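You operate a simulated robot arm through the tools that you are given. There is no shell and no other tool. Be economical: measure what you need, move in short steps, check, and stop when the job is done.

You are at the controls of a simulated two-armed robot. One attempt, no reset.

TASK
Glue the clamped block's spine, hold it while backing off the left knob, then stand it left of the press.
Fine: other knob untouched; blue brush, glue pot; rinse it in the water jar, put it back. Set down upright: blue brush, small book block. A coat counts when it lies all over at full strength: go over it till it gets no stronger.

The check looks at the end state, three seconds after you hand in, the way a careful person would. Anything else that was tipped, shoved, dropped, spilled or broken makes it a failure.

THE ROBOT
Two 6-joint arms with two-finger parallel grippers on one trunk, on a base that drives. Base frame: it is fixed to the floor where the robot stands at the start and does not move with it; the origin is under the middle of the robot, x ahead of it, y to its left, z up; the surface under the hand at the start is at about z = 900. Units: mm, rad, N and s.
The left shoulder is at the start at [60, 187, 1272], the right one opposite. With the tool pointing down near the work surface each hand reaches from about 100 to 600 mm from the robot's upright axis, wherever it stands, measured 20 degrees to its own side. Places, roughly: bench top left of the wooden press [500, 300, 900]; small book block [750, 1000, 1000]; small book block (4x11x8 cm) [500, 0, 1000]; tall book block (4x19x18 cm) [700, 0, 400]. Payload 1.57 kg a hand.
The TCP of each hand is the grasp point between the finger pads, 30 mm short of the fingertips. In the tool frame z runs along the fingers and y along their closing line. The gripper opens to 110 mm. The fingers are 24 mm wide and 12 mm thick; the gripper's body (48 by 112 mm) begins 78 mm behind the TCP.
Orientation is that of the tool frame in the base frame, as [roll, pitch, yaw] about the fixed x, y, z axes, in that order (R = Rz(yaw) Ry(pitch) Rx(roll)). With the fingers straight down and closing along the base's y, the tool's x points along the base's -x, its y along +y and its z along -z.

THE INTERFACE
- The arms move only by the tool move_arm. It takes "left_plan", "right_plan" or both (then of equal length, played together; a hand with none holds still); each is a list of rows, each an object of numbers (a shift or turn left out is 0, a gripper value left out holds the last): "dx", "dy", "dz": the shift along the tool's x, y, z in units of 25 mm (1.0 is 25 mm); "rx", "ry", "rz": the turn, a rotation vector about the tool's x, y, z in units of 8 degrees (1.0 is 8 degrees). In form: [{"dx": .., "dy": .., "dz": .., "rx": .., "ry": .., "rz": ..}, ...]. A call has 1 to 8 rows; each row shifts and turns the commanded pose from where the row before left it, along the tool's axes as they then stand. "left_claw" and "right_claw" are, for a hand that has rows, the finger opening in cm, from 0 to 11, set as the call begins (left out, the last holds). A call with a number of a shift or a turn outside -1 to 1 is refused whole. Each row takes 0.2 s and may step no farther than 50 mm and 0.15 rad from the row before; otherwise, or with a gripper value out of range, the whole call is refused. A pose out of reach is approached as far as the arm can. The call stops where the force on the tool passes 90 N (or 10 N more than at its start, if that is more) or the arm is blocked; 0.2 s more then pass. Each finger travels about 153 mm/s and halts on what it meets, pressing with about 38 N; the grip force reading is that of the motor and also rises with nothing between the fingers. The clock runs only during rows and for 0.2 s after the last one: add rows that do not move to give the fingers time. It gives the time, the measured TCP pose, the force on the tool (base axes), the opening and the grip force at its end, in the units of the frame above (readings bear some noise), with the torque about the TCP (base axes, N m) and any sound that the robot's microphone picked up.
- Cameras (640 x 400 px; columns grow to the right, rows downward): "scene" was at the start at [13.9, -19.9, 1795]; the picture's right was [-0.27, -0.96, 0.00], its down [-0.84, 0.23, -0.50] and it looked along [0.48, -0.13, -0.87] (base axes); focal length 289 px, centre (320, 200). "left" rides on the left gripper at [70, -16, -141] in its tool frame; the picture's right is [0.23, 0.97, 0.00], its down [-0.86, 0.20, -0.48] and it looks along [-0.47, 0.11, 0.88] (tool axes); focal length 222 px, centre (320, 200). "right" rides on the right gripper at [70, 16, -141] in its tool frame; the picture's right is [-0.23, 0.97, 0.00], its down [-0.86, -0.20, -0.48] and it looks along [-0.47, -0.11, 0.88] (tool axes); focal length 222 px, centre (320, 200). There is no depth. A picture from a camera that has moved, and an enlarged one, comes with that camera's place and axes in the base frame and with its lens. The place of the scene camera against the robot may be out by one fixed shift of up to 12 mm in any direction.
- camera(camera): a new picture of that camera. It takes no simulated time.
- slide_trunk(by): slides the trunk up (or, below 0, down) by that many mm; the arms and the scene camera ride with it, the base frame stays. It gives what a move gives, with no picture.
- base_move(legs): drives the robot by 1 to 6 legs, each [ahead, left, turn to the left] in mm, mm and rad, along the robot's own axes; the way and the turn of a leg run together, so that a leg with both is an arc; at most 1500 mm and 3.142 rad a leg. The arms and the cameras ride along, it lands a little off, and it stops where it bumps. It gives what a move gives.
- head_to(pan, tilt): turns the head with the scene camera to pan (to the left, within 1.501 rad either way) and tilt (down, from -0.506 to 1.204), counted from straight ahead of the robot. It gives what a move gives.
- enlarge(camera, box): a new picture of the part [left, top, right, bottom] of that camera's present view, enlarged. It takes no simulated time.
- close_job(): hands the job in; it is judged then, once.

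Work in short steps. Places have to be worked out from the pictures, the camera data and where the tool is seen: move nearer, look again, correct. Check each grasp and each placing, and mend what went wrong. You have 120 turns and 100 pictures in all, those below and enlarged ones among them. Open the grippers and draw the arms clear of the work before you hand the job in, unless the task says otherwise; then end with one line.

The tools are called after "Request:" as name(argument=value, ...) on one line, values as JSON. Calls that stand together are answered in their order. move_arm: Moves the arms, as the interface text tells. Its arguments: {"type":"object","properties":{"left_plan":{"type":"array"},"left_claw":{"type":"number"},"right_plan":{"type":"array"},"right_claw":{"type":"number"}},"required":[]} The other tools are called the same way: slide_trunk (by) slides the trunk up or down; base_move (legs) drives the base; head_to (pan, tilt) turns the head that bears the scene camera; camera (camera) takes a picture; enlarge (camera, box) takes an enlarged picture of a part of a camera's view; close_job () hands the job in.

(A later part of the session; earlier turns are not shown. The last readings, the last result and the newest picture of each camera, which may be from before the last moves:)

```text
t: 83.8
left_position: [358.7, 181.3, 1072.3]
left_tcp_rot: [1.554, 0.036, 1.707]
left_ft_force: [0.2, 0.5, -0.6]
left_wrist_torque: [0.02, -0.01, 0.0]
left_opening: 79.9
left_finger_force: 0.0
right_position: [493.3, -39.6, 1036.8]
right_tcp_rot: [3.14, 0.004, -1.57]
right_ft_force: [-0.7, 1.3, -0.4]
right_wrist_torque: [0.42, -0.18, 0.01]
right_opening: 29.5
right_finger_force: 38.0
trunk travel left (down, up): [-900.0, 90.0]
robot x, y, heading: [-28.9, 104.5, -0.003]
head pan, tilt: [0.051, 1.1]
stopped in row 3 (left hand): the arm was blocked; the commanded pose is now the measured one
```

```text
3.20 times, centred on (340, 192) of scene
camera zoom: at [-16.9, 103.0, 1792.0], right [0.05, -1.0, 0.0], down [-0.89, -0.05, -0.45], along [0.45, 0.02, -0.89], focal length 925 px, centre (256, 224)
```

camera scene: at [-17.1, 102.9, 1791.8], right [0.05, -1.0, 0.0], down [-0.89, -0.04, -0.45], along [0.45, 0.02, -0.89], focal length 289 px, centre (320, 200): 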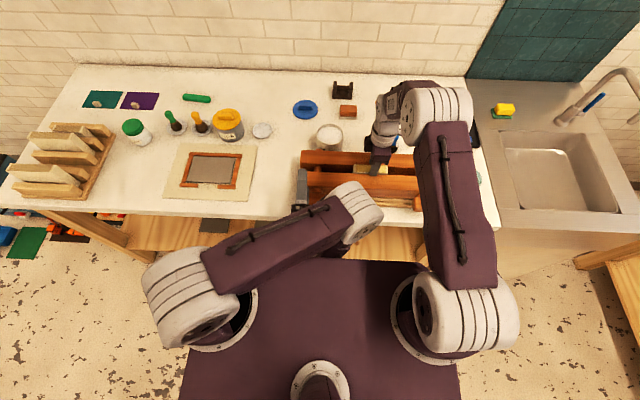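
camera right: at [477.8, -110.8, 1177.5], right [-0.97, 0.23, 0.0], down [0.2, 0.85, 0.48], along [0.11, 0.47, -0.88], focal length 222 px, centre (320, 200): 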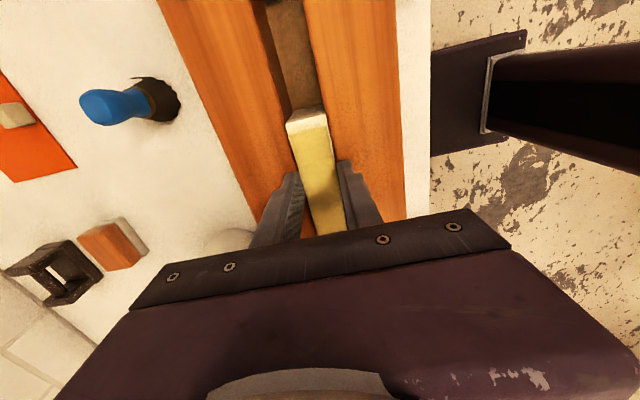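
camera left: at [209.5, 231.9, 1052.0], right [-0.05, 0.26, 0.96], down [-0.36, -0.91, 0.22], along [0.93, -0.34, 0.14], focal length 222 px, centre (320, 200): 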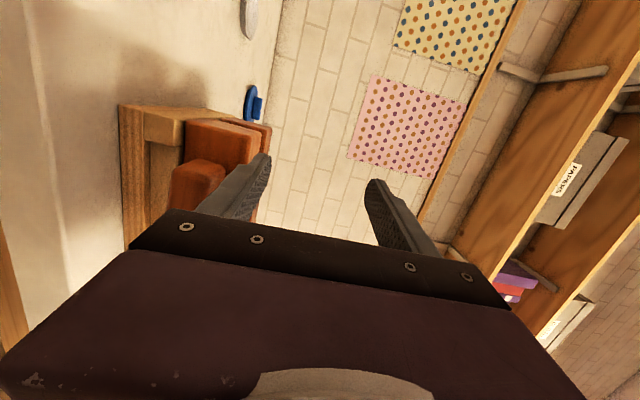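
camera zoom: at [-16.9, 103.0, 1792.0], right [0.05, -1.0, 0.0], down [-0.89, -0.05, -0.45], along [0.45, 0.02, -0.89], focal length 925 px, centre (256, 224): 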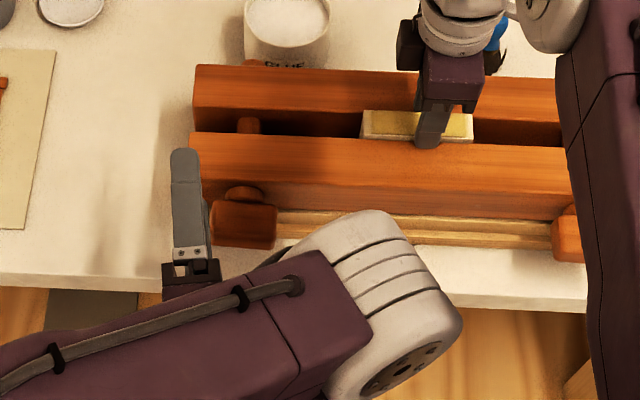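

The left arm folds too tightly here and was blocked. I let go of the block for now, raise both hands, and reposition the base farther back and turned a little left, which puts the left shoulder back and keeps the right one near the block.

Request:
move_arm(right_plan=[{}, {}, {}], right_claw=7)

Request:
move_arm(right_plan=[{"dz": -0.5}, {"dz": -1}, {"dz": -1}, {"dz": -1}, {"dz": -1}, {"dz": -1}], left_plan=[{"dy": 0.5}, {"dy": 1}, {"dy": 1}, {"dy": 1}, {"dy": 1}, {"dy": 1}])

Request:
base_move(legs=[[-70, 0, 0], [0, -100, 0], [0, 0, 0.5]])

Request:
head_to(pan=-0.5, tilt=0.95)

Request:
camera(camera="scene")

```text
t: 84.7
left_position: [358.8, 181.0, 1072.8]
left_tcp_rot: [1.554, 0.043, 1.706]
left_ft_force: [-0.5, 0.3, 0.4]
left_wrist_torque: [-0.03, 0.02, 0.0]
left_opening: 80.1
left_finger_force: 0.2
right_position: [493.8, -39.6, 1036.8]
right_tcp_rot: [3.141, 0.005, -1.57]
right_ft_force: [-0.2, 0.2, 0.4]
right_wrist_torque: [-0.01, 0.02, 0.03]
right_opening: 70.2
right_finger_force: 0.1
trunk travel left (down, up): [-900.0, 90.0]
robot x, y, heading: [-27.4, 100.2, -0.002]
head pan, tilt: [0.051, 1.1]
```

```text
t: 85.7
left_position: [378.4, 176.8, 1150.1]
left_tcp_rot: [1.496, 0.168, 1.751]
left_ft_force: [0.1, -0.2, 0.1]
left_wrist_torque: [-0.02, 0.02, -0.03]
left_opening: 80.0
left_finger_force: 0.2
right_position: [493.6, -40.7, 1125.2]
right_tcp_rot: [3.14, 0.003, -1.57]
right_ft_force: [0.0, -0.4, 0.5]
right_wrist_torque: [0.01, -0.03, 0.03]
right_opening: 69.8
right_finger_force: 0.0
trunk travel left (down, up): [-900.0, 90.0]
robot x, y, heading: [-27.8, 99.5, 0.0]
head pan, tilt: [0.051, 1.1]
stopped in row 5 (left hand): the arm was blocked; the commanded pose is now the measured one
```

```text
t: 88.9
left_position: [223.2, 262.7, 1149.5]
left_tcp_rot: [1.496, 0.169, 2.25]
left_ft_force: [0.4, -0.4, 0.1]
left_wrist_torque: [0.0, 0.01, 0.02]
left_opening: 80.2
left_finger_force: 0.1
right_position: [427.1, 125.0, 1124.3]
right_tcp_rot: [-3.14, 0.006, -1.072]
right_ft_force: [0.5, -1.3, -0.3]
right_wrist_torque: [0.01, 0.0, 0.03]
right_opening: 69.8
right_finger_force: 0.1
trunk travel left (down, up): [-900.0, 90.0]
robot x, y, heading: [-96.9, 2.3, 0.499]
head pan, tilt: [0.051, 1.1]
```

```text
t: 89.8
left_position: [224.0, 262.3, 1149.4]
left_tcp_rot: [1.497, 0.169, 2.25]
left_ft_force: [0.7, 0.0, -0.4]
left_wrist_torque: [0.02, 0.03, 0.01]
left_opening: 80.2
left_finger_force: 0.0
right_position: [428.7, 127.4, 1123.3]
right_tcp_rot: [3.14, 0.004, -1.073]
right_ft_force: [-0.7, -0.6, 0.1]
right_wrist_torque: [0.0, 0.02, 0.02]
right_opening: 70.1
right_finger_force: 0.1
trunk travel left (down, up): [-900.0, 90.0]
robot x, y, heading: [-99.4, 1.6, 0.496]
head pan, tilt: [-0.499, 0.949]
```

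```text
41 pictures are left
camera scene: at [-69.9, -28.9, 1802.0], right [0.0, -1.0, 0.0], down [-0.81, 0.0, -0.58], along [0.58, 0.0, -0.81], focal length 289 px, centre (320, 200)
```

scene: 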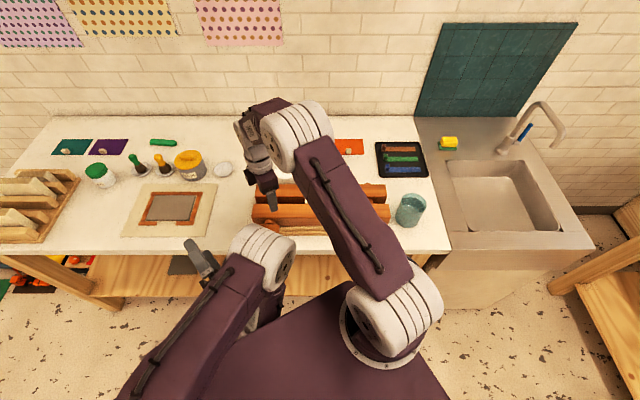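

Both arms ride with the base now. I bring the right hand back to above the block with its fingers across the thickness, while the left hand turns to point along +x again.

Request:
move_arm(right_plan=[{"rz": 0.89}, {"rz": 0.89}, {"rz": 0.89}, {"rz": 0.87}, {"dx": 1, "dy": -0.65}, {"dx": 1, "dy": -0.65}, {"dx": 1, "dy": -0.65}, {"dx": 1, "dy": -0.65}], left_plan=[{"ry": -0.99, "dx": -0.65, "dz": 0.4}, {"ry": -0.99, "dx": -0.65, "dz": 0.4}, {"ry": -0.99, "dx": -0.65, "dz": 0.4}, {"ry": -0.99, "dx": -0.65, "dz": 0.4}, {"ry": -0.99, "dx": -0.65, "dz": 0.4}, {}, {}, {}])

Request:
camera(camera="scene")

```text
t: 91.6
left_position: [346.8, 138.6, 1165.4]
left_tcp_rot: [1.409, 0.083, 1.573]
left_ft_force: [0.0, -0.2, -0.1]
left_wrist_torque: [-0.02, -0.02, 0.0]
left_opening: 80.0
left_finger_force: 0.1
left hand out of reach, approached as far as the arm can: row 2, 3, 4, 5
right_position: [494.5, 24.0, 1122.5]
right_tcp_rot: [3.138, 0.005, -1.566]
right_ft_force: [0.3, -0.3, -0.3]
right_wrist_torque: [0.01, 0.01, 0.03]
right_opening: 70.2
right_finger_force: 0.0
trunk travel left (down, up): [-900.0, 90.0]
robot x, y, heading: [-103.0, -4.6, 0.502]
head pan, tilt: [-0.499, 0.949]
```

```text
40 pictures are left
camera scene: at [-68.9, -31.1, 1802.0], right [0.0, -1.0, 0.0], down [-0.81, 0.0, -0.58], along [0.58, 0.0, -0.81], focal length 289 px, centre (320, 200)
```

scene: 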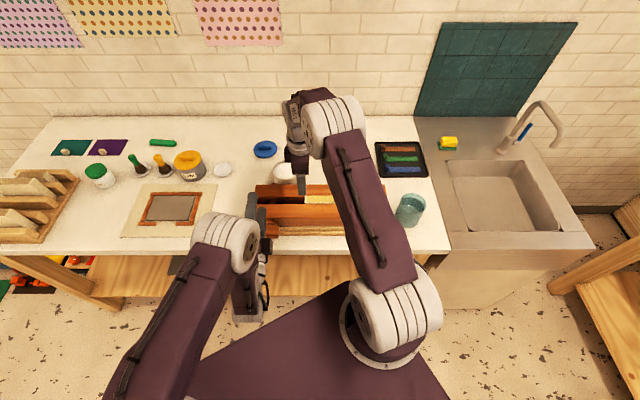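

The left hand is well placed above the knob line. I level it and lower it, backing off slightly, while the right hand goes over the block.

Request:
move_arm(right_plan=[{"dx": 1}, {"dx": 1}, {"dx": 0.56}, {}, {}, {}], left_plan=[{"rx": 0.6, "rz": 0.3, "dz": -0.4}, {"rx": 0.56, "rz": 0.3, "dz": -0.4}, {"dy": -0.8, "dz": -0.4}, {"dy": -0.8}, {"dy": -0.8}, {"dy": -0.8}])

Request:
camera(camera="left")

```text
t: 93.0
left_position: [315.3, 136.2, 1083.4]
left_tcp_rot: [1.568, -0.001, 1.564]
left_ft_force: [0.3, 0.0, 0.1]
left_wrist_torque: [0.0, -0.03, -0.03]
left_opening: 79.8
left_finger_force: 0.0
left hand out of reach, approached as far as the arm can: row 1
right_position: [494.9, -37.7, 1123.6]
right_tcp_rot: [3.139, 0.003, -1.568]
right_ft_force: [-0.1, -0.6, 0.3]
right_wrist_torque: [-0.01, -0.01, 0.0]
right_opening: 69.9
right_finger_force: 0.1
trunk travel left (down, up): [-900.0, 90.0]
robot x, y, heading: [-98.7, 2.0, 0.5]
head pan, tilt: [-0.499, 0.949]
```

```text
39 pictures are left
camera left: at [173.8, 207.9, 1068.5], right [0.0, 0.23, 0.97], down [-0.48, -0.85, 0.2], along [0.87, -0.47, 0.11], focal length 222 px, centre (320, 200)
```

left: 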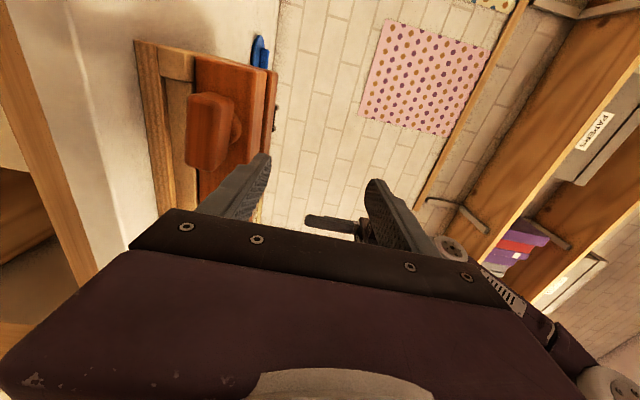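

The orientation is right now. I enlarge the knob to measure its height.

Request:
enlarge(camera="left", box=[130, 60, 290, 200])

```text
2.86 times, centred on (210, 130) of left
camera zoom: at [173.8, 207.9, 1068.5], right [0.0, 0.23, 0.97], down [-0.48, -0.85, 0.2], along [0.87, -0.47, 0.11], focal length 635 px, centre (634, 400)
```

zoom: 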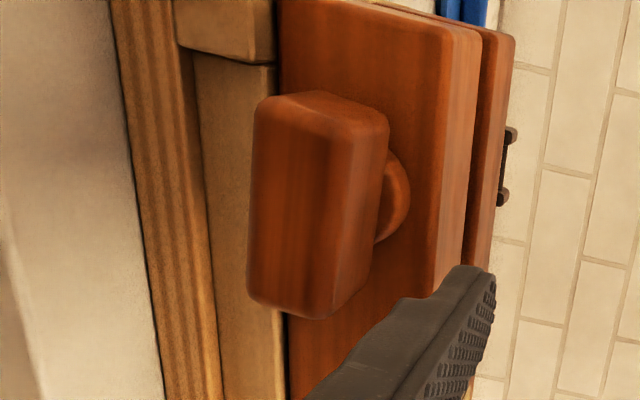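

The handle centre is at about (y 135, z 975), front at x≈383, 30 mm tall. The right hand goes down to regrip the block, and the left hand lowers to the knob's height.

Request:
move_arm(right_plan=[{"dz": 0.7, "dx": 0.06}, {"dz": 0.7}, {"dz": 0.7}, {"dz": 0.7}, {"dz": 0.5}, {}, {}], left_plan=[{"dy": -0.87}, {"dy": -0.87}, {"dy": -0.87}, {"dy": -0.87}, {"dy": -0.87}, {}, {}])

Request:
camera(camera="left")

Request:
camera(camera="right")

```text
t: 94.6
left_position: [312.6, 134.3, 975.6]
left_tcp_rot: [1.568, -0.002, 1.566]
left_ft_force: [-0.8, -0.1, 0.6]
left_wrist_torque: [-0.05, -0.01, 0.0]
left_opening: 79.7
left_finger_force: 0.0
right_position: [492.9, -38.0, 1039.9]
right_tcp_rot: [3.138, 0.002, -1.567]
right_ft_force: [-0.1, 1.4, -0.1]
right_wrist_torque: [0.01, 0.0, 0.02]
right_opening: 70.2
right_finger_force: 0.2
trunk travel left (down, up): [-900.0, 90.0]
robot x, y, heading: [-98.3, 2.6, 0.494]
head pan, tilt: [-0.499, 0.949]
```

```text
37 pictures are left
camera left: at [173.0, 206.5, 960.1], right [0.0, 0.23, 0.97], down [-0.48, -0.85, 0.2], along [0.88, -0.47, 0.11], focal length 222 px, centre (320, 200)
```

left: 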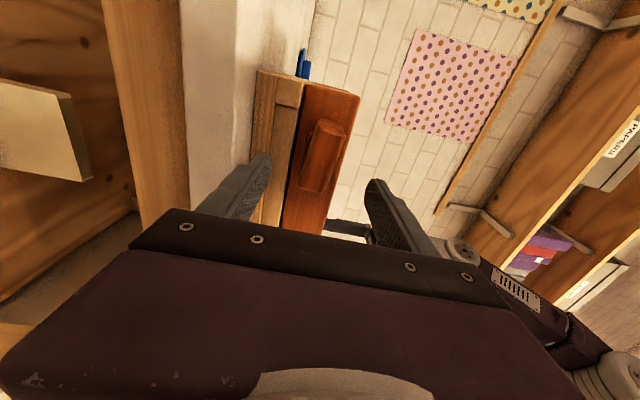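

```text
36 pictures are left
camera right: at [477.6, -109.9, 1182.4], right [-0.97, 0.22, 0.0], down [0.2, 0.85, 0.48], along [0.1, 0.47, -0.88], focal length 222 px, centre (320, 200)
```

right: 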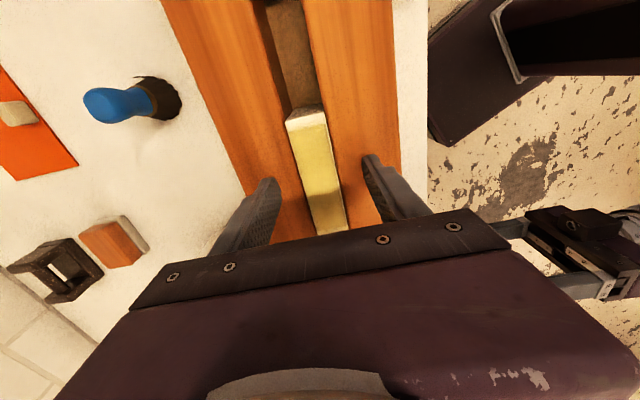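

I enlarge the handle for the final alignment before gripping.

Request:
enlarge(camera="left", box=[250, 90, 380, 220])

Request:
move_arm(right_plan=[{"dx": 0.06, "dy": -0.04}, {}, {}, {}, {}], right_claw=2)

```text
3.08 times, centred on (315, 155) of left
camera zoom: at [173.0, 206.5, 960.1], right [0.0, 0.23, 0.97], down [-0.48, -0.85, 0.2], along [0.88, -0.47, 0.11], focal length 684 px, centre (335, 338)
```

zoom: 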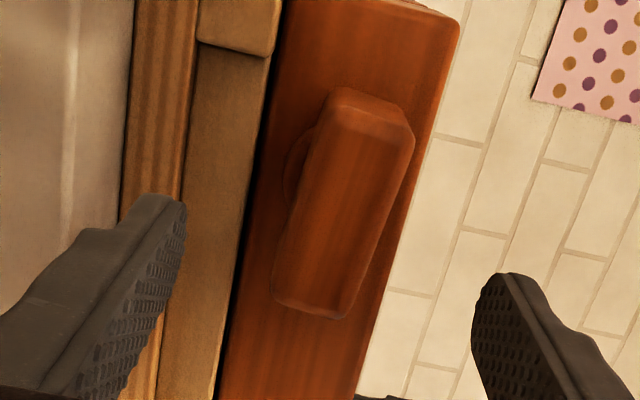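

```text
t: 95.8
left_position: [313.8, 136.1, 975.7]
left_tcp_rot: [1.568, 0.001, 1.568]
left_ft_force: [-0.4, -0.4, 0.9]
left_wrist_torque: [-0.03, 0.0, -0.02]
left_opening: 80.2
left_finger_force: 0.1
right_position: [494.0, -39.7, 1041.4]
right_tcp_rot: [3.138, 0.002, -1.567]
right_ft_force: [-2.2, 5.7, -0.7]
right_wrist_torque: [0.31, 0.12, -0.15]
right_opening: 29.3
right_finger_force: 37.9
trunk travel left (down, up): [-900.0, 90.0]
robot x, y, heading: [-102.1, 1.0, 0.5]
head pan, tilt: [-0.499, 0.949]
```

Handle centre refined to (y 135.5, z 977.5), 27 mm tall. I regrip the block a few millimetres deeper and slide the left fingers over the handle.

Request:
move_arm(right_plan=[{}, {}, {"dz": 0.14}, {}], left_plan=[{"dy": 0.07}, {"dz": 0.6}, {"dz": 0.6}, {}], right_claw=4.5, left_claw=6)

Request:
move_arm(right_plan=[{}, {}, {}, {}], left_plan=[{"dz": 0.6}, {"dz": 0.5}, {}, {}], right_claw=1)

Request:
camera(camera="left")

```text
t: 96.8
left_position: [341.2, 126.4, 979.4]
left_tcp_rot: [1.567, -0.002, 1.569]
left_ft_force: [0.0, 0.8, -0.7]
left_wrist_torque: [0.0, 0.0, 0.02]
left_opening: 60.4
left_finger_force: 0.0
left hand out of reach, approached as far as the arm can: row 2, 3
right_position: [495.0, -40.0, 1037.8]
right_tcp_rot: [3.139, 0.003, -1.567]
right_ft_force: [0.7, -0.1, -0.4]
right_wrist_torque: [0.0, 0.01, -0.01]
right_opening: 44.9
right_finger_force: 0.0
trunk travel left (down, up): [-900.0, 90.0]
robot x, y, heading: [-102.1, 1.7, 0.498]
head pan, tilt: [-0.499, 0.949]
```

```text
t: 97.8
left_position: [366.9, 120.0, 978.8]
left_tcp_rot: [1.568, -0.002, 1.572]
left_ft_force: [-0.1, -0.8, 0.2]
left_wrist_torque: [-0.01, -0.03, -0.02]
left_opening: 60.1
left_finger_force: 0.1
left hand out of reach, approached as far as the arm can: row 1
right_position: [494.3, -40.0, 1038.8]
right_tcp_rot: [3.138, 0.003, -1.568]
right_ft_force: [-1.3, 1.3, 0.1]
right_wrist_torque: [0.04, 0.06, -0.15]
right_opening: 29.4
right_finger_force: 38.1
trunk travel left (down, up): [-900.0, 90.0]
robot x, y, heading: [-99.8, 0.4, 0.504]
head pan, tilt: [-0.499, 0.949]
```

```text
34 pictures are left
camera left: at [225.6, 190.6, 962.7], right [0.0, 0.23, 0.97], down [-0.48, -0.86, 0.2], along [0.88, -0.47, 0.11], focal length 222 px, centre (320, 200)
```

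left: 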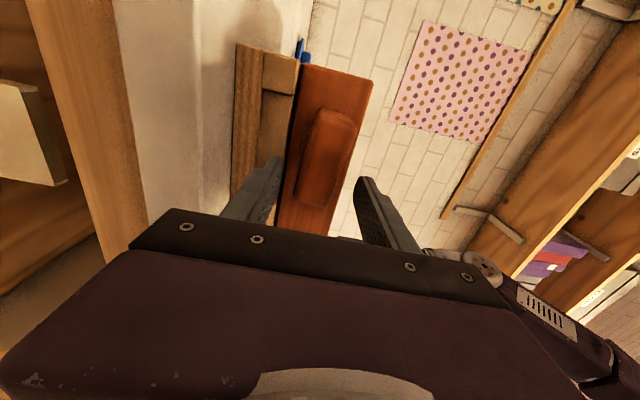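

The hand crept to y=120 near a limit. I try to shift it back to y≈135.

Request:
move_arm(left_plan=[{"dx": 0.3}, {"dx": 0.3}, {}])

```text
t: 98.6
left_position: [363.5, 120.8, 978.1]
left_tcp_rot: [1.566, -0.002, 1.57]
left_ft_force: [0.6, 0.0, -0.1]
left_wrist_torque: [0.01, -0.02, -0.01]
left_opening: 59.9
left_finger_force: 0.1
left hand out of reach, approached as far as the arm can: row 1, 2
right_position: [494.2, -39.8, 1037.9]
right_tcp_rot: [3.141, 0.002, -1.567]
right_ft_force: [-1.8, 0.4, 0.1]
right_wrist_torque: [0.04, 0.01, -0.15]
right_opening: 29.5
right_finger_force: 38.1
trunk travel left (down, up): [-900.0, 90.0]
robot x, y, heading: [-99.2, 2.7, 0.497]
head pan, tilt: [-0.499, 0.949]
```

Perhaps a wrist joint is at its limit; I test by turning slightly in the loosening direction (fingers still open) while shifting to +y.

Request:
move_arm(left_plan=[{"rz": -1}, {"rz": -1}, {"dx": 0.3, "dy": 0.08}, {"dx": 0.3, "dy": 0.08}, {}])

```text
t: 99.8
left_position: [360.3, 121.8, 978.8]
left_tcp_rot: [1.566, 0.277, 1.57]
left_ft_force: [-0.5, -0.9, -0.5]
left_wrist_torque: [0.0, -0.01, 0.01]
left_opening: 60.0
left_finger_force: 0.1
left hand out of reach, approached as far as the arm can: row 3, 4
right_position: [495.3, -40.9, 1037.6]
right_tcp_rot: [3.138, 0.004, -1.568]
right_ft_force: [-1.1, 0.6, 0.2]
right_wrist_torque: [0.0, 0.06, -0.13]
right_opening: 29.1
right_finger_force: 38.4
trunk travel left (down, up): [-900.0, 90.0]
robot x, y, heading: [-96.0, 0.9, 0.499]
head pan, tilt: [-0.499, 0.949]
```

Only +y is blocked, and the boundary moves with the robot. I retract the left hand to where it was comfortable, free the right hand upward, and let the base itself carry the left fingers over the handle.

Request:
move_arm(right_plan=[{}, {}, {}, {}], left_plan=[{"rz": 1, "dz": -0.6}, {"rz": 1, "dz": -0.6}, {"dz": -0.6, "dx": 0.1}, {"dz": -0.4, "dx": 0.1}], right_claw=7)

Request:
move_arm(right_plan=[{"dz": -0.5}, {"dz": -0.9}, {"dz": -0.9}, {"dz": -0.9}], left_plan=[{"dx": 0.1}, {"dx": 0.1}, {}, {}])

```text
t: 100.8
left_position: [304.7, 127.1, 977.9]
left_tcp_rot: [1.569, -0.001, 1.562]
left_ft_force: [-0.1, 0.5, 0.4]
left_wrist_torque: [0.0, -0.01, 0.0]
left_opening: 60.2
left_finger_force: 0.1
right_position: [494.0, -40.6, 1037.9]
right_tcp_rot: [3.139, 0.006, -1.566]
right_ft_force: [0.7, -0.4, -0.6]
right_wrist_torque: [-0.03, 0.01, 0.01]
right_opening: 70.0
right_finger_force: 0.0
trunk travel left (down, up): [-900.0, 90.0]
robot x, y, heading: [-99.2, -0.2, 0.5]
head pan, tilt: [-0.499, 0.949]
```

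```text
t: 101.8
left_position: [305.8, 131.7, 978.3]
left_tcp_rot: [1.565, -0.001, 1.563]
left_ft_force: [-0.7, 0.2, -0.1]
left_wrist_torque: [-0.02, 0.01, -0.01]
left_opening: 59.8
left_finger_force: 0.0
right_position: [494.2, -39.5, 1118.7]
right_tcp_rot: [3.137, 0.004, -1.567]
right_ft_force: [-0.1, 0.0, 0.8]
right_wrist_torque: [0.03, 0.0, -0.01]
right_opening: 70.2
right_finger_force: 0.1
trunk travel left (down, up): [-900.0, 90.0]
robot x, y, heading: [-98.4, 4.6, 0.501]
head pan, tilt: [-0.499, 0.949]
```

Now I drive the base by (+67, +4) in the base frame, so that the fingers slide over the handle.

Request:
base_move(legs=[[60.7, -28.6, 0]])

Request:
enlarge(camera="left", box=[180, 60, 440, 240])

Request:
camera(camera="right")

```text
t: 102.8
left_position: [365.9, 135.6, 979.5]
left_tcp_rot: [1.562, -0.002, 1.564]
left_ft_force: [-0.3, 0.0, -0.2]
left_wrist_torque: [0.01, 0.05, 0.01]
left_opening: 59.9
left_finger_force: 0.1
right_position: [553.7, -37.9, 1121.5]
right_tcp_rot: [-3.137, 0.003, -1.568]
right_ft_force: [-1.0, 0.6, 0.6]
right_wrist_torque: [-0.03, -0.1, 0.01]
right_opening: 70.0
right_finger_force: 0.1
trunk travel left (down, up): [-900.0, 90.0]
robot x, y, heading: [-34.2, 3.8, 0.501]
head pan, tilt: [-0.499, 0.949]
```

```text
2.22 times, centred on (310, 150) of left
camera zoom: at [225.1, 206.6, 964.2], right [-0.01, 0.23, 0.97], down [-0.49, -0.85, 0.19], along [0.87, -0.47, 0.11], focal length 494 px, centre (342, 311)
```

zoom: 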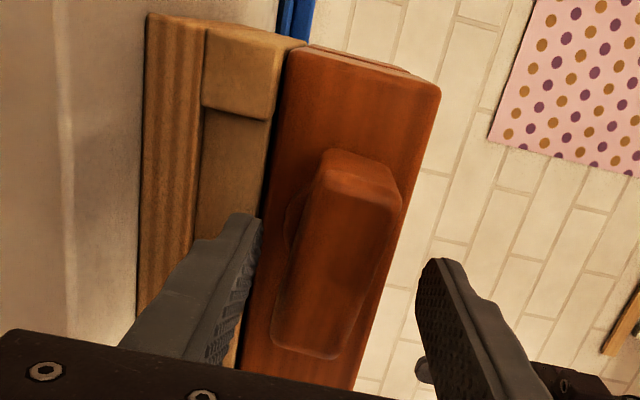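

```text
32 pictures are left
camera right: at [537.1, -108.4, 1262.4], right [-0.97, 0.22, 0.0], down [0.2, 0.85, 0.48], along [0.11, 0.47, -0.88], focal length 222 px, centre (320, 200)
```

right: 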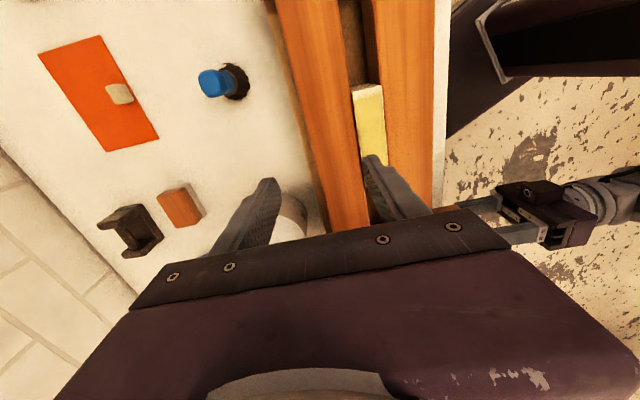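

The fingers straddle the handle but overlap only a little. I nudge the base 13 mm more ahead along x.

Request:
base_move(legs=[[11.4, -6.2, 0]])

Request:
move_arm(right_plan=[{"dy": 0.9}, {"dy": 0.9}, {"dy": 0.9}, {}])

Request:
enlarge(camera="left", box=[180, 60, 440, 240])

```text
t: 103.6
left_position: [381.5, 136.1, 978.7]
left_tcp_rot: [1.567, -0.002, 1.564]
left_ft_force: [-0.1, -0.2, -0.7]
left_wrist_torque: [0.03, -0.01, 0.01]
left_opening: 60.2
left_finger_force: 0.0
right_position: [570.3, -36.8, 1118.9]
right_tcp_rot: [3.139, 0.004, -1.567]
right_ft_force: [-1.0, 0.0, -0.2]
right_wrist_torque: [0.01, -0.01, -0.02]
right_opening: 69.8
right_finger_force: 0.1
trunk travel left (down, up): [-900.0, 90.0]
robot x, y, heading: [-18.3, 5.7, 0.492]
head pan, tilt: [-0.499, 0.949]
```

```text
t: 104.6
left_position: [383.9, 135.0, 977.9]
left_tcp_rot: [1.57, -0.001, 1.562]
left_ft_force: [0.9, 0.6, -0.9]
left_wrist_torque: [0.02, 0.0, 0.0]
left_opening: 60.1
left_finger_force: 0.0
right_position: [505.8, -37.9, 1117.1]
right_tcp_rot: [3.139, 0.003, -1.569]
right_ft_force: [-0.5, 0.0, -0.6]
right_wrist_torque: [0.02, 0.04, 0.01]
right_opening: 70.0
right_finger_force: 0.2
trunk travel left (down, up): [-900.0, 90.0]
robot x, y, heading: [-21.7, 3.1, 0.494]
head pan, tilt: [-0.499, 0.949]
```

```text
2.22 times, centred on (310, 150) of left
camera zoom: at [243.2, 206.7, 962.4], right [0.0, 0.23, 0.97], down [-0.48, -0.85, 0.2], along [0.87, -0.47, 0.11], focal length 494 px, centre (342, 311)
```

zoom: 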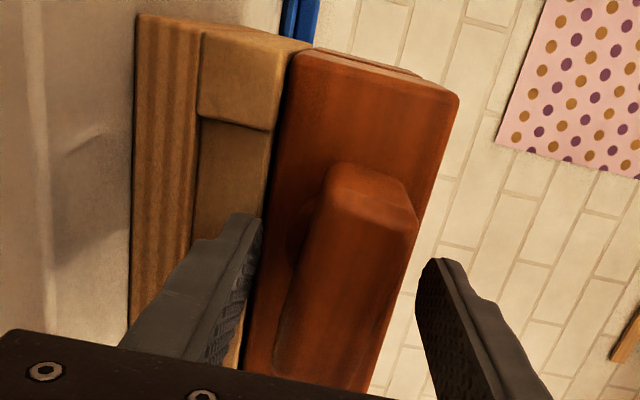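

Front face is at about x 392, giving a 22 mm overlap with the handle centred. Now the right hand lowers and grips the block.

Request:
move_arm(right_plan=[{"dy": 0.43, "dx": 0.08}, {"dz": 0.8}, {"dz": 0.8}, {"dz": 0.8}, {"dz": 0.72}, {}, {}], right_claw=6)

Request:
camera(camera="right")

```text
t: 106.2
left_position: [382.3, 135.1, 979.1]
left_tcp_rot: [1.568, -0.001, 1.565]
left_ft_force: [-0.3, 0.6, -0.1]
left_wrist_torque: [0.01, 0.03, -0.02]
left_opening: 60.2
left_finger_force: 0.2
right_position: [495.0, -39.3, 1038.7]
right_tcp_rot: [3.136, 0.003, -1.569]
right_ft_force: [-1.1, -0.3, 0.7]
right_wrist_torque: [0.01, 0.03, 0.02]
right_opening: 60.0
right_finger_force: 0.0
trunk travel left (down, up): [-900.0, 90.0]
robot x, y, heading: [-19.3, 5.0, 0.498]
head pan, tilt: [-0.499, 0.949]
```

```text
30 pictures are left
camera right: at [478.6, -110.7, 1181.0], right [-0.97, 0.22, 0.0], down [0.2, 0.85, 0.48], along [0.1, 0.47, -0.88], focal length 222 px, centre (320, 200)
```

right: 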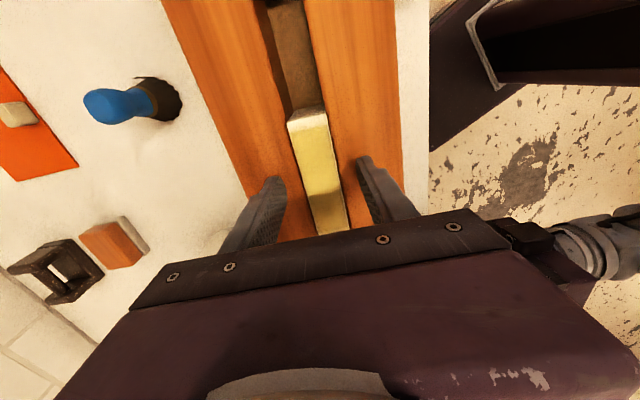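

Aligned. I close both hands: right on the block, left on the knob.

Request:
move_arm(right_plan=[{}, {}, {}, {}], right_claw=1, left_plan=[{}, {}, {}, {}], left_claw=1)

```text
t: 107.2
left_position: [382.4, 134.7, 976.2]
left_tcp_rot: [1.575, -0.001, 1.562]
left_ft_force: [6.2, -3.8, -21.3]
left_wrist_torque: [-0.16, 0.53, -0.33]
left_opening: 37.4
left_finger_force: 43.9
right_position: [494.1, -39.1, 1039.3]
right_tcp_rot: [3.136, 0.001, -1.569]
right_ft_force: [-10.6, 0.4, 8.3]
right_wrist_torque: [0.04, 0.42, -0.11]
right_opening: 29.3
right_finger_force: 38.2
trunk travel left (down, up): [-900.0, 90.0]
robot x, y, heading: [-18.6, 6.5, 0.496]
head pan, tilt: [-0.499, 0.949]
```

Both are gripped (handle 37 mm). The −21 N in z says the handle's centre is slightly lower, so I ease down 4 mm and start turning counter-clockwise.

Request:
move_arm(left_plan=[{"dy": -0.16}, {"rz": -0.6}, {"rz": -0.6}, {"rz": -0.6}, {"rz": -0.6}, {}])

```text
t: 108.6
left_position: [382.6, 135.4, 975.7]
left_tcp_rot: [1.561, 0.336, 1.563]
left_ft_force: [-7.8, 6.2, 23.4]
left_wrist_torque: [0.02, -0.27, 1.04]
left_opening: 37.2
left_finger_force: 43.5
right_position: [494.0, -39.5, 1042.2]
right_tcp_rot: [-3.139, 0.002, -1.568]
right_ft_force: [4.7, -3.3, -3.9]
right_wrist_torque: [-0.13, -0.13, 0.02]
right_opening: 29.4
right_finger_force: 38.4
trunk travel left (down, up): [-900.0, 90.0]
robot x, y, heading: [-22.7, 1.4, 0.496]
head pan, tilt: [-0.499, 0.949]
```

The knob follows (19°). I keep turning and watch the forces.

Request:
move_arm(left_plan=[{"rz": -1, "dy": 0.06}, {"rz": -1}, {"rz": -1}, {"rz": -1}, {"rz": -1}, {"rz": -1}, {"rz": -1}, {}])

Request:
camera(camera="left")

Request:
camera(camera="right")

```text
t: 110.4
left_position: [379.6, 137.6, 979.6]
left_tcp_rot: [1.518, 1.312, 1.515]
left_ft_force: [-19.1, 17.2, 32.4]
left_wrist_torque: [0.07, -1.01, 0.72]
left_opening: 37.1
left_finger_force: 43.2
right_position: [491.8, -39.2, 1041.3]
right_tcp_rot: [-3.139, 0.002, -1.567]
right_ft_force: [17.3, -7.2, -2.6]
right_wrist_torque: [-0.25, -0.65, 0.25]
right_opening: 29.6
right_finger_force: 37.9
trunk travel left (down, up): [-900.0, 90.0]
robot x, y, heading: [-18.8, 3.1, 0.497]
head pan, tilt: [-0.499, 0.949]
```

```text
29 pictures are left
camera left: at [240.6, 141.0, 906.4], right [0.0, 1.0, 0.03], down [-0.49, -0.02, 0.87], along [0.87, -0.02, 0.49], focal length 222 px, centre (320, 200)
```

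left: 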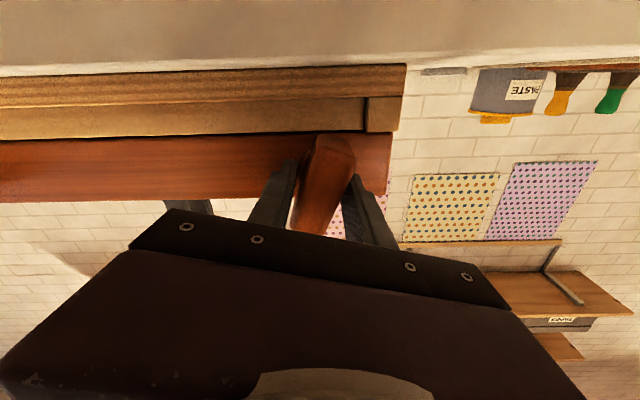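

```text
28 pictures are left
camera right: at [476.0, -109.6, 1182.9], right [-0.97, 0.22, 0.0], down [0.2, 0.85, 0.48], along [0.11, 0.47, -0.88], focal length 222 px, centre (320, 200)
```

right: 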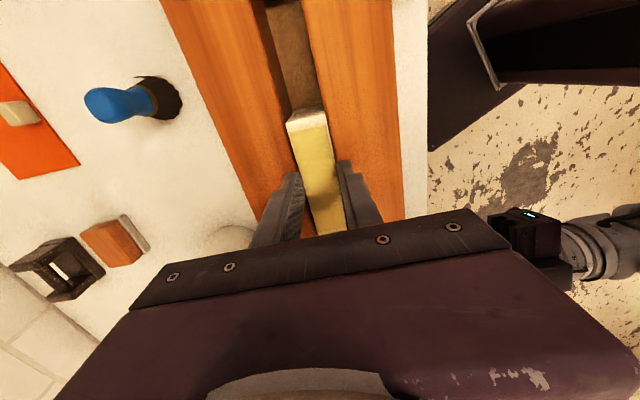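

The handle has turned 75° and is backing out. I relax the side forces a bit and go on turning.

Request:
move_arm(left_plan=[{"rz": -0.9, "dx": -0.1, "dy": 0.1, "dz": -0.1}, {"rz": -1}, {"rz": -1}, {"rz": -1}, {"rz": -1, "dz": -0.05}, {"rz": -1}, {"rz": -1}, {"rz": -1}])

```text
t: 112.2
left_position: [383.0, 137.7, 976.2]
left_tcp_rot: [1.531, 1.362, 1.524]
left_ft_force: [-46.8, -18.1, 12.4]
left_wrist_torque: [0.0, -0.7, -0.83]
left_opening: 37.8
left_finger_force: 43.7
left hand out of reach, approached as far as the arm can: row 1, 2, 3, 4, 5, 6, 7, 8
right_position: [491.8, -41.2, 1042.3]
right_tcp_rot: [-3.132, 0.007, -1.567]
right_ft_force: [24.0, 11.5, 0.0]
right_wrist_torque: [0.43, -0.64, 0.18]
right_opening: 29.5
right_finger_force: 37.7
trunk travel left (down, up): [-900.0, 90.0]
robot x, y, heading: [-17.7, 4.8, 0.491]
head pan, tilt: [-0.499, 0.949]
```

The wrist reaches its limit at about 77°. I release the knob, back off, and wind the wrist the other way to take a fresh half-turn grip.

Request:
move_arm(left_plan=[{}, {}, {}, {"dz": -0.6}, {"dz": -0.6}, {"dz": -0.3}], left_claw=6.5)

Request:
camera(camera="left")

```text
t: 113.6
left_position: [364.7, 149.9, 963.6]
left_tcp_rot: [1.54, 1.348, 1.543]
left_ft_force: [-0.3, 0.8, 0.5]
left_wrist_torque: [-0.03, -0.02, 0.02]
left_opening: 64.9
left_finger_force: 0.1
left hand out of reach, approached as far as the arm can: row 4, 5, 6
right_position: [493.8, -40.9, 1039.1]
right_tcp_rot: [3.136, 0.005, -1.567]
right_ft_force: [-3.8, -0.1, -1.2]
right_wrist_torque: [-0.01, 0.23, -0.17]
right_opening: 29.4
right_finger_force: 37.7
trunk travel left (down, up): [-900.0, 90.0]
robot x, y, heading: [-16.4, 4.5, 0.497]
head pan, tilt: [-0.499, 0.949]
```

```text
27 pictures are left
camera left: at [224.5, 150.2, 892.3], right [0.0, 1.0, -0.01], down [-0.48, 0.0, 0.87], along [0.88, 0.0, 0.48], focal length 222 px, centre (320, 200)
```

left: 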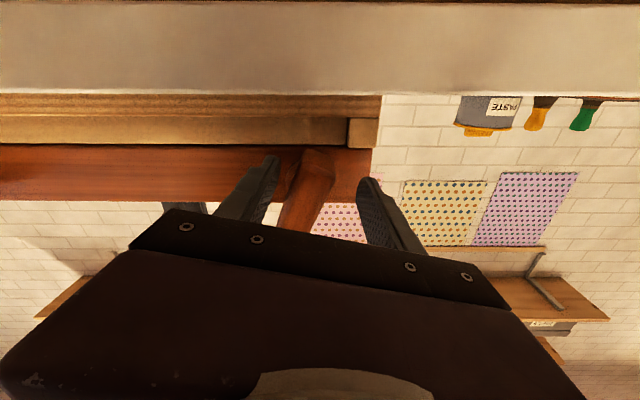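

I move the hand further back and re-centre on the knob axis as the wrist unwinds.

Request:
move_arm(left_plan=[{"dz": -0.6, "dx": -0.22, "dy": -0.13}, {"dz": -0.6, "rz": 0.3, "dx": -0.22, "dy": -0.13}, {"dz": -0.3, "rz": 0.3, "dx": -0.22, "dy": -0.13}, {}])

```text
t: 114.6
left_position: [336.8, 142.5, 972.4]
left_tcp_rot: [1.557, 1.279, 1.552]
left_ft_force: [-0.8, -0.2, 0.1]
left_wrist_torque: [0.05, 0.02, -0.01]
left_opening: 64.9
left_finger_force: 0.1
left hand out of reach, approached as far as the arm can: row 1
right_position: [493.7, -40.1, 1039.6]
right_tcp_rot: [3.137, 0.004, -1.57]
right_ft_force: [-5.0, -0.4, -1.8]
right_wrist_torque: [-0.03, 0.41, -0.18]
right_opening: 29.4
right_finger_force: 37.3
trunk travel left (down, up): [-900.0, 90.0]
robot x, y, heading: [-23.6, 6.8, 0.5]
head pan, tilt: [-0.499, 0.949]
```

Clear of the handle. I unwind the wrist toward a grip rotated by half a turn.

Request:
move_arm(left_plan=[{"rz": 1}, {"rz": 1}, {"rz": 1}, {"rz": 1}, {"rz": 1}, {"rz": 1}, {"rz": 1}, {"rz": 1}])

Request:
move_arm(left_plan=[{"rz": 1}, {"rz": 1}, {"rz": 1}, {"rz": 1}, {"rz": 1}, {"rz": 1}, {"rz": 1}, {"rz": 1}])

```text
t: 116.4
left_position: [337.0, 141.7, 971.8]
left_tcp_rot: [1.567, 0.161, 1.566]
left_ft_force: [0.6, 2.3, 1.2]
left_wrist_torque: [-0.07, 0.04, 0.07]
left_opening: 66.1
left_finger_force: 0.9
right_position: [494.1, -39.0, 1038.9]
right_tcp_rot: [3.137, 0.004, -1.569]
right_ft_force: [-3.9, -1.8, -2.0]
right_wrist_torque: [-0.06, 0.15, -0.1]
right_opening: 29.3
right_finger_force: 37.4
trunk travel left (down, up): [-900.0, 90.0]
robot x, y, heading: [-21.1, 7.5, 0.489]
head pan, tilt: [-0.499, 0.949]
```

```text
t: 118.2
left_position: [337.4, 142.0, 972.4]
left_tcp_rot: [1.565, -0.957, 1.572]
left_ft_force: [-0.2, -0.6, -0.2]
left_wrist_torque: [0.0, -0.02, -0.01]
left_opening: 65.1
left_finger_force: 0.0
right_position: [494.2, -39.2, 1039.4]
right_tcp_rot: [3.138, 0.003, -1.571]
right_ft_force: [-4.0, -0.2, -0.8]
right_wrist_torque: [-0.02, 0.13, -0.09]
right_opening: 29.0
right_finger_force: 37.9
trunk travel left (down, up): [-900.0, 90.0]
robot x, y, heading: [-19.7, 5.4, 0.492]
head pan, tilt: [-0.499, 0.949]
```

A light touch was felt on the way. I look at the knob before continuing.

Request:
camera(camera="left")

```text
26 pictures are left
camera left: at [196.3, 196.7, 1020.1], right [-0.01, -0.67, 0.75], down [-0.48, -0.65, -0.59], along [0.88, -0.36, -0.32], focal length 222 px, centre (320, 200)
```

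left: 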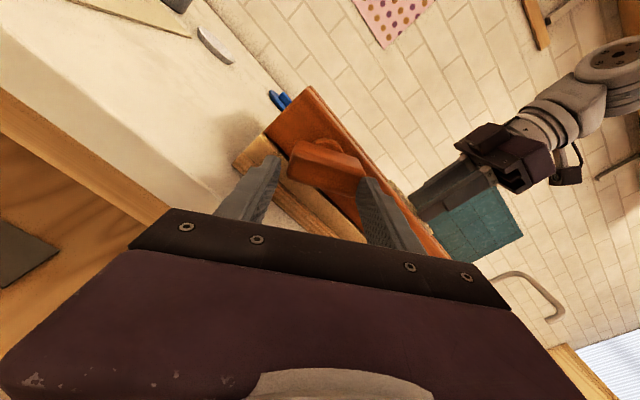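

The handle got dragged back somewhat and now lies lengthwise between the fingers, at about 36° net. I open wider, centre on the axis, slide forward, and grip it lengthwise for a long turn.

Request:
move_arm(left_plan=[{}, {}, {"dy": 0.15, "dx": 0.03}, {"dy": 0.15}, {"dz": 0.6}, {"dz": 0.6}, {}], left_claw=9)

Request:
camera(camera="left")

```text
t: 119.8
left_position: [369.2, 135.6, 979.1]
left_tcp_rot: [1.565, -0.956, 1.573]
left_ft_force: [-0.2, 0.3, 1.3]
left_wrist_torque: [0.03, -0.03, -0.02]
left_opening: 90.1
left_finger_force: 0.0
right_position: [494.1, -40.5, 1039.8]
right_tcp_rot: [3.139, 0.004, -1.57]
right_ft_force: [-4.3, 0.1, -1.3]
right_wrist_torque: [-0.01, 0.1, -0.11]
right_opening: 29.3
right_finger_force: 38.4
trunk travel left (down, up): [-900.0, 90.0]
robot x, y, heading: [-19.6, 4.3, 0.498]
head pan, tilt: [-0.499, 0.949]
```

```text
25 pictures are left
camera left: at [227.0, 190.5, 1025.2], right [-0.01, -0.66, 0.75], down [-0.48, -0.65, -0.58], along [0.88, -0.36, -0.31], focal length 222 px, centre (320, 200)
```

left: 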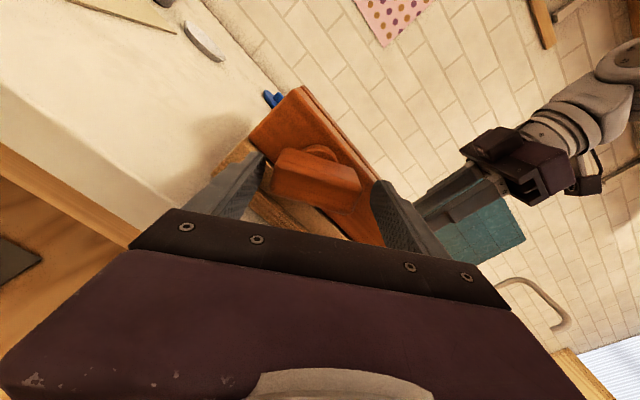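

Well centred. I move 8 mm more forward and close.

Request:
move_arm(left_plan=[{"dz": 0.35}, {}, {}, {}], left_claw=4)

Request:
move_arm(left_plan=[{"rz": -0.8}, {"rz": -1}, {"rz": -1}, {"rz": -1}, {"rz": -1}, {"rz": -1}, {"rz": -1}, {}])

```text
t: 120.8
left_position: [369.8, 137.1, 974.0]
left_tcp_rot: [1.578, -0.959, 1.561]
left_ft_force: [-50.7, 4.2, -15.6]
left_wrist_torque: [0.12, 0.25, 1.38]
left_opening: 67.3
left_finger_force: 45.4
right_position: [494.0, -38.0, 1042.2]
right_tcp_rot: [-3.136, 0.004, -1.567]
right_ft_force: [19.0, -0.9, -2.3]
right_wrist_torque: [-0.05, -0.73, 0.09]
right_opening: 29.2
right_finger_force: 37.8
trunk travel left (down, up): [-900.0, 90.0]
robot x, y, heading: [-22.3, 3.8, 0.497]
head pan, tilt: [-0.499, 0.949]
```

```text
t: 122.6
left_position: [369.0, 137.4, 976.4]
left_tcp_rot: [1.572, -0.004, 1.563]
left_ft_force: [-61.4, -3.9, -4.5]
left_wrist_torque: [0.0, 1.45, -0.72]
left_opening: 67.3
left_finger_force: 44.7
right_position: [492.4, -37.9, 1043.4]
right_tcp_rot: [-3.132, 0.003, -1.569]
right_ft_force: [24.1, 6.5, -4.7]
right_wrist_torque: [0.33, -0.76, 0.37]
right_opening: 29.6
right_finger_force: 37.6
trunk travel left (down, up): [-900.0, 90.0]
robot x, y, heading: [-21.6, 4.3, 0.489]
head pan, tilt: [-0.499, 0.949]
```

The fingertips press on the jaw (−60 N in x). I ease back while holding on, and keep turning.

Request:
move_arm(left_plan=[{"dz": -0.3}, {}, {"rz": -1}, {"rz": -1}, {"rz": -1}, {"rz": -1}, {"rz": -1}, {}])

Request:
camera(camera="left")

Request:
camera(camera="right")

```text
t: 124.4
left_position: [369.5, 135.9, 977.9]
left_tcp_rot: [1.566, 0.695, 1.565]
left_ft_force: [0.4, 1.7, -17.7]
left_wrist_torque: [-0.01, -1.25, 1.83]
left_opening: 65.8
left_finger_force: 45.1
right_position: [493.5, -40.3, 1039.9]
right_tcp_rot: [3.137, 0.002, -1.568]
right_ft_force: [-7.2, -3.0, -3.9]
right_wrist_torque: [-0.06, 0.45, -0.36]
right_opening: 29.4
right_finger_force: 37.8
trunk travel left (down, up): [-900.0, 90.0]
robot x, y, heading: [-20.7, 5.6, 0.494]
head pan, tilt: [-0.499, 0.949]
```

```text
24 pictures are left
camera left: at [228.3, 180.7, 920.4], right [0.0, 0.8, 0.6], down [-0.48, -0.53, 0.7], along [0.88, -0.29, 0.39], focal length 222 px, centre (320, 200)
```

left: 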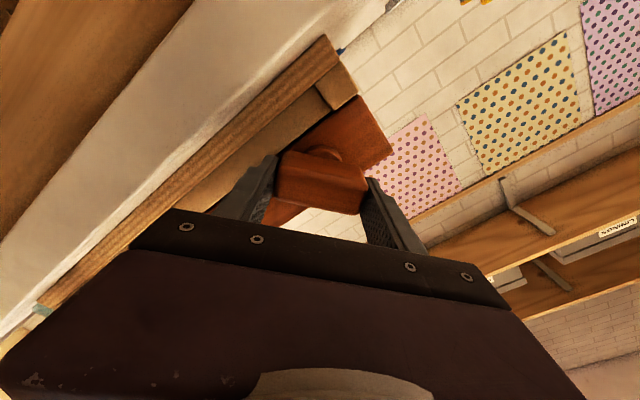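

```text
23 pictures are left
camera right: at [478.6, -110.5, 1180.7], right [-0.97, 0.23, 0.01], down [0.2, 0.85, 0.48], along [0.1, 0.47, -0.88], focal length 222 px, centre (320, 200)
```

right: 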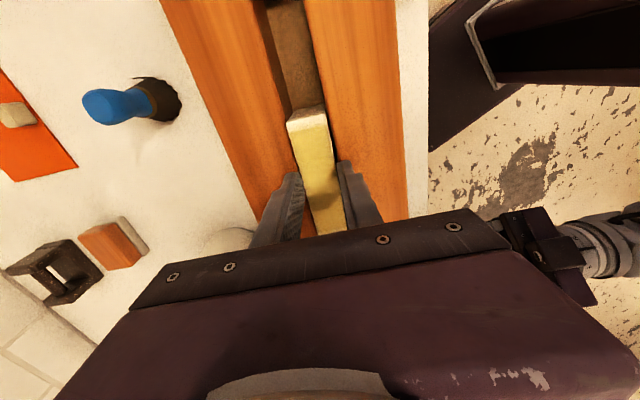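

The handle turns with the hand (about 130° net) and the front jaw seems to be opening at the left. I turn to the wrist's limit.

Request:
move_arm(left_plan=[{"rz": -1}, {"rz": -1}, {"rz": -1}, {"rz": -1}, {}, {}])

Request:
enlarge(camera="scene", box=[230, 150, 420, 270])

```text
t: 125.8
left_position: [367.1, 136.4, 977.8]
left_tcp_rot: [1.556, 1.253, 1.552]
left_ft_force: [-3.9, 3.3, -4.1]
left_wrist_torque: [-0.03, -0.66, 1.82]
left_opening: 66.4
left_finger_force: 45.3
right_position: [492.5, -39.2, 1039.5]
right_tcp_rot: [3.141, 0.002, -1.568]
right_ft_force: [-3.9, -1.3, -2.8]
right_wrist_torque: [-0.02, 0.16, -0.06]
right_opening: 29.2
right_finger_force: 37.9
trunk travel left (down, up): [-900.0, 90.0]
robot x, y, heading: [-21.9, 4.1, 0.499]
head pan, tilt: [-0.499, 0.949]
```

```text
3.33 times, centred on (325, 210) of scene
camera zoom: at [7.2, -24.7, 1802.2], right [0.0, -1.0, 0.0], down [-0.81, 0.0, -0.58], along [0.58, 0.0, -0.81], focal length 964 px, centre (303, 167)
```

zoom: 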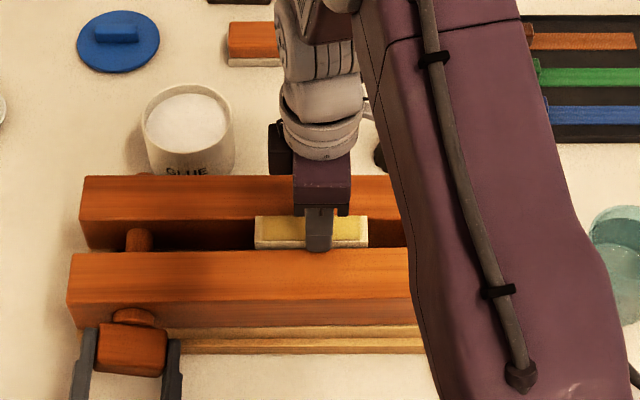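

The knob has gone about 165°; the front jaw has slackened. I test by lifting the block 5 mm.

Request:
move_arm(right_plan=[{"dz": -0.1}, {"dz": -0.1}, {}])

```text
t: 126.6
left_position: [368.6, 137.4, 977.9]
left_tcp_rot: [1.557, 1.25, 1.55]
left_ft_force: [-5.4, 4.4, 2.6]
left_wrist_torque: [-0.04, 0.22, 1.78]
left_opening: 66.3
left_finger_force: 44.9
right_position: [494.0, -38.6, 1044.8]
right_tcp_rot: [3.14, 0.003, -1.568]
right_ft_force: [0.1, -0.1, -2.9]
right_wrist_torque: [-0.03, -0.01, -0.05]
right_opening: 29.2
right_finger_force: 38.4
trunk travel left (down, up): [-900.0, 90.0]
robot x, y, heading: [-22.9, 5.4, 0.495]
head pan, tilt: [-0.499, 0.949]
```

The block lifts freely at about 3 N, its own weight. I release the knob with the left hand and retreat straight back.

Request:
move_arm(left_plan=[{}, {}, {}, {"rz": 0.3, "dz": -0.5}, {"rz": 0.3, "dz": -0.5}, {"dz": -0.5}, {"dz": -0.5}], left_claw=9.8)

Request:
camera(camera="left")

```text
t: 128.2
left_position: [331.1, 152.8, 980.5]
left_tcp_rot: [1.531, 1.175, 1.597]
left_ft_force: [1.7, -6.1, -4.0]
left_wrist_torque: [-0.04, 0.01, -0.23]
left_opening: 105.1
left_finger_force: 4.4
left hand out of reach, approached as far as the arm can: row 7
right_position: [494.6, -40.1, 1044.6]
right_tcp_rot: [3.138, 0.004, -1.569]
right_ft_force: [-4.4, 1.1, -0.9]
right_wrist_torque: [0.0, 0.07, -0.15]
right_opening: 29.1
right_finger_force: 38.1
trunk travel left (down, up): [-900.0, 90.0]
robot x, y, heading: [-21.2, 5.4, 0.494]
head pan, tilt: [-0.499, 0.949]
```

```text
21 pictures are left
camera left: at [190.4, 157.7, 909.3], right [-0.06, 0.98, 0.17], down [-0.48, -0.18, 0.86], along [0.87, -0.03, 0.49], focal length 222 px, centre (320, 200)
```

left: 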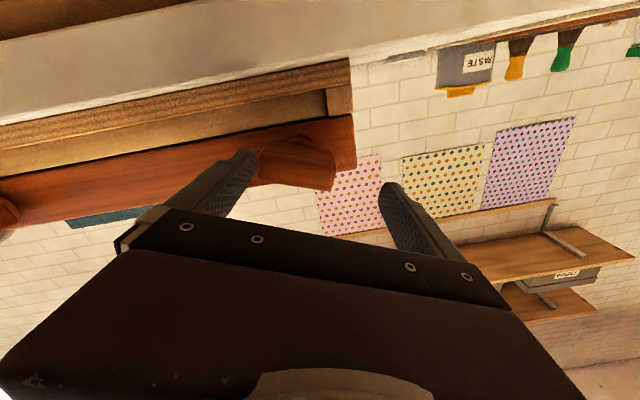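

One finger lightly touches the handle's right end. I shift −y and back off the rest of the way, then withdraw lower-left and up.

Request:
move_arm(left_plan=[{"dy": -0.25}, {"dz": -0.5, "rz": 0.3}, {"dz": -0.5, "rz": 0.3}, {"dz": -0.4}])

Request:
camera(camera="left")

```text
t: 128.9
left_position: [331.9, 155.5, 981.0]
left_tcp_rot: [1.522, 1.157, 1.625]
left_ft_force: [-1.3, -71.6, -15.9]
left_wrist_torque: [-0.17, 1.51, -2.2]
left_opening: 110.3
left_finger_force: 7.3
left hand out of reach, approached as far as the arm can: row 3
right_position: [494.2, -51.4, 1043.2]
right_tcp_rot: [3.131, 0.008, -1.574]
right_ft_force: [-0.4, 0.7, -1.4]
right_wrist_torque: [-0.13, -0.01, 0.02]
right_opening: 29.4
right_finger_force: 38.1
trunk travel left (down, up): [-900.0, 90.0]
robot x, y, heading: [-18.2, 4.1, 0.489]
head pan, tilt: [-0.499, 0.949]
stopped in row 3 (left hand): the force on the tool passed its limit at 91 N (the readings are from after the stop); the commanded pose is now the measured one
```

```text
20 pictures are left
camera left: at [192.7, 155.8, 910.2], right [-0.1, 0.98, 0.18], down [-0.48, -0.21, 0.85], along [0.87, 0.0, 0.49], focal length 222 px, centre (320, 200)
```

left: 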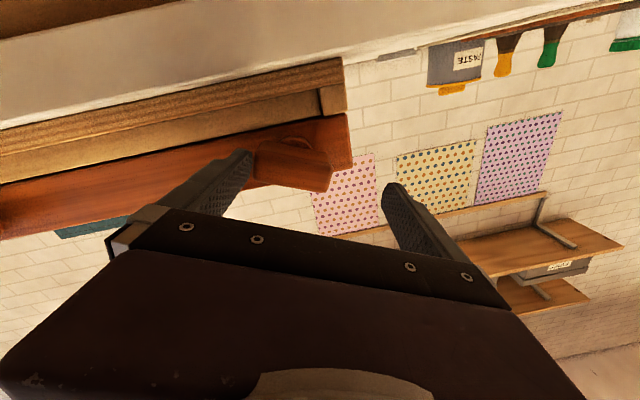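

Near the wrist limit the hand drifts sideways into the handle end. With the claw fully open, the fingers clear the handle at any angle, so I go forward to the centre and then unwind the wrist to a comfortable angle before retreating.

Request:
move_arm(left_plan=[{"dy": -0.2, "dz": 0.2}, {"dy": -0.27, "dx": -0.1, "dz": 0.3}, {"dy": -0.27, "dx": -0.1, "dz": 0.3}, {}], left_claw=11)

```text
t: 129.9
left_position: [351.7, 156.4, 978.6]
left_tcp_rot: [1.524, 1.147, 1.668]
left_ft_force: [-17.9, -34.2, -19.3]
left_wrist_torque: [0.29, 1.03, -2.12]
left_opening: 110.0
left_finger_force: 0.3
right_position: [492.4, -48.6, 1044.3]
right_tcp_rot: [3.133, 0.008, -1.571]
right_ft_force: [7.2, -2.5, -0.1]
right_wrist_torque: [-0.29, -0.48, 0.39]
right_opening: 29.3
right_finger_force: 38.0
trunk travel left (down, up): [-900.0, 90.0]
robot x, y, heading: [-23.0, 1.4, 0.491]
head pan, tilt: [-0.499, 0.949]
```

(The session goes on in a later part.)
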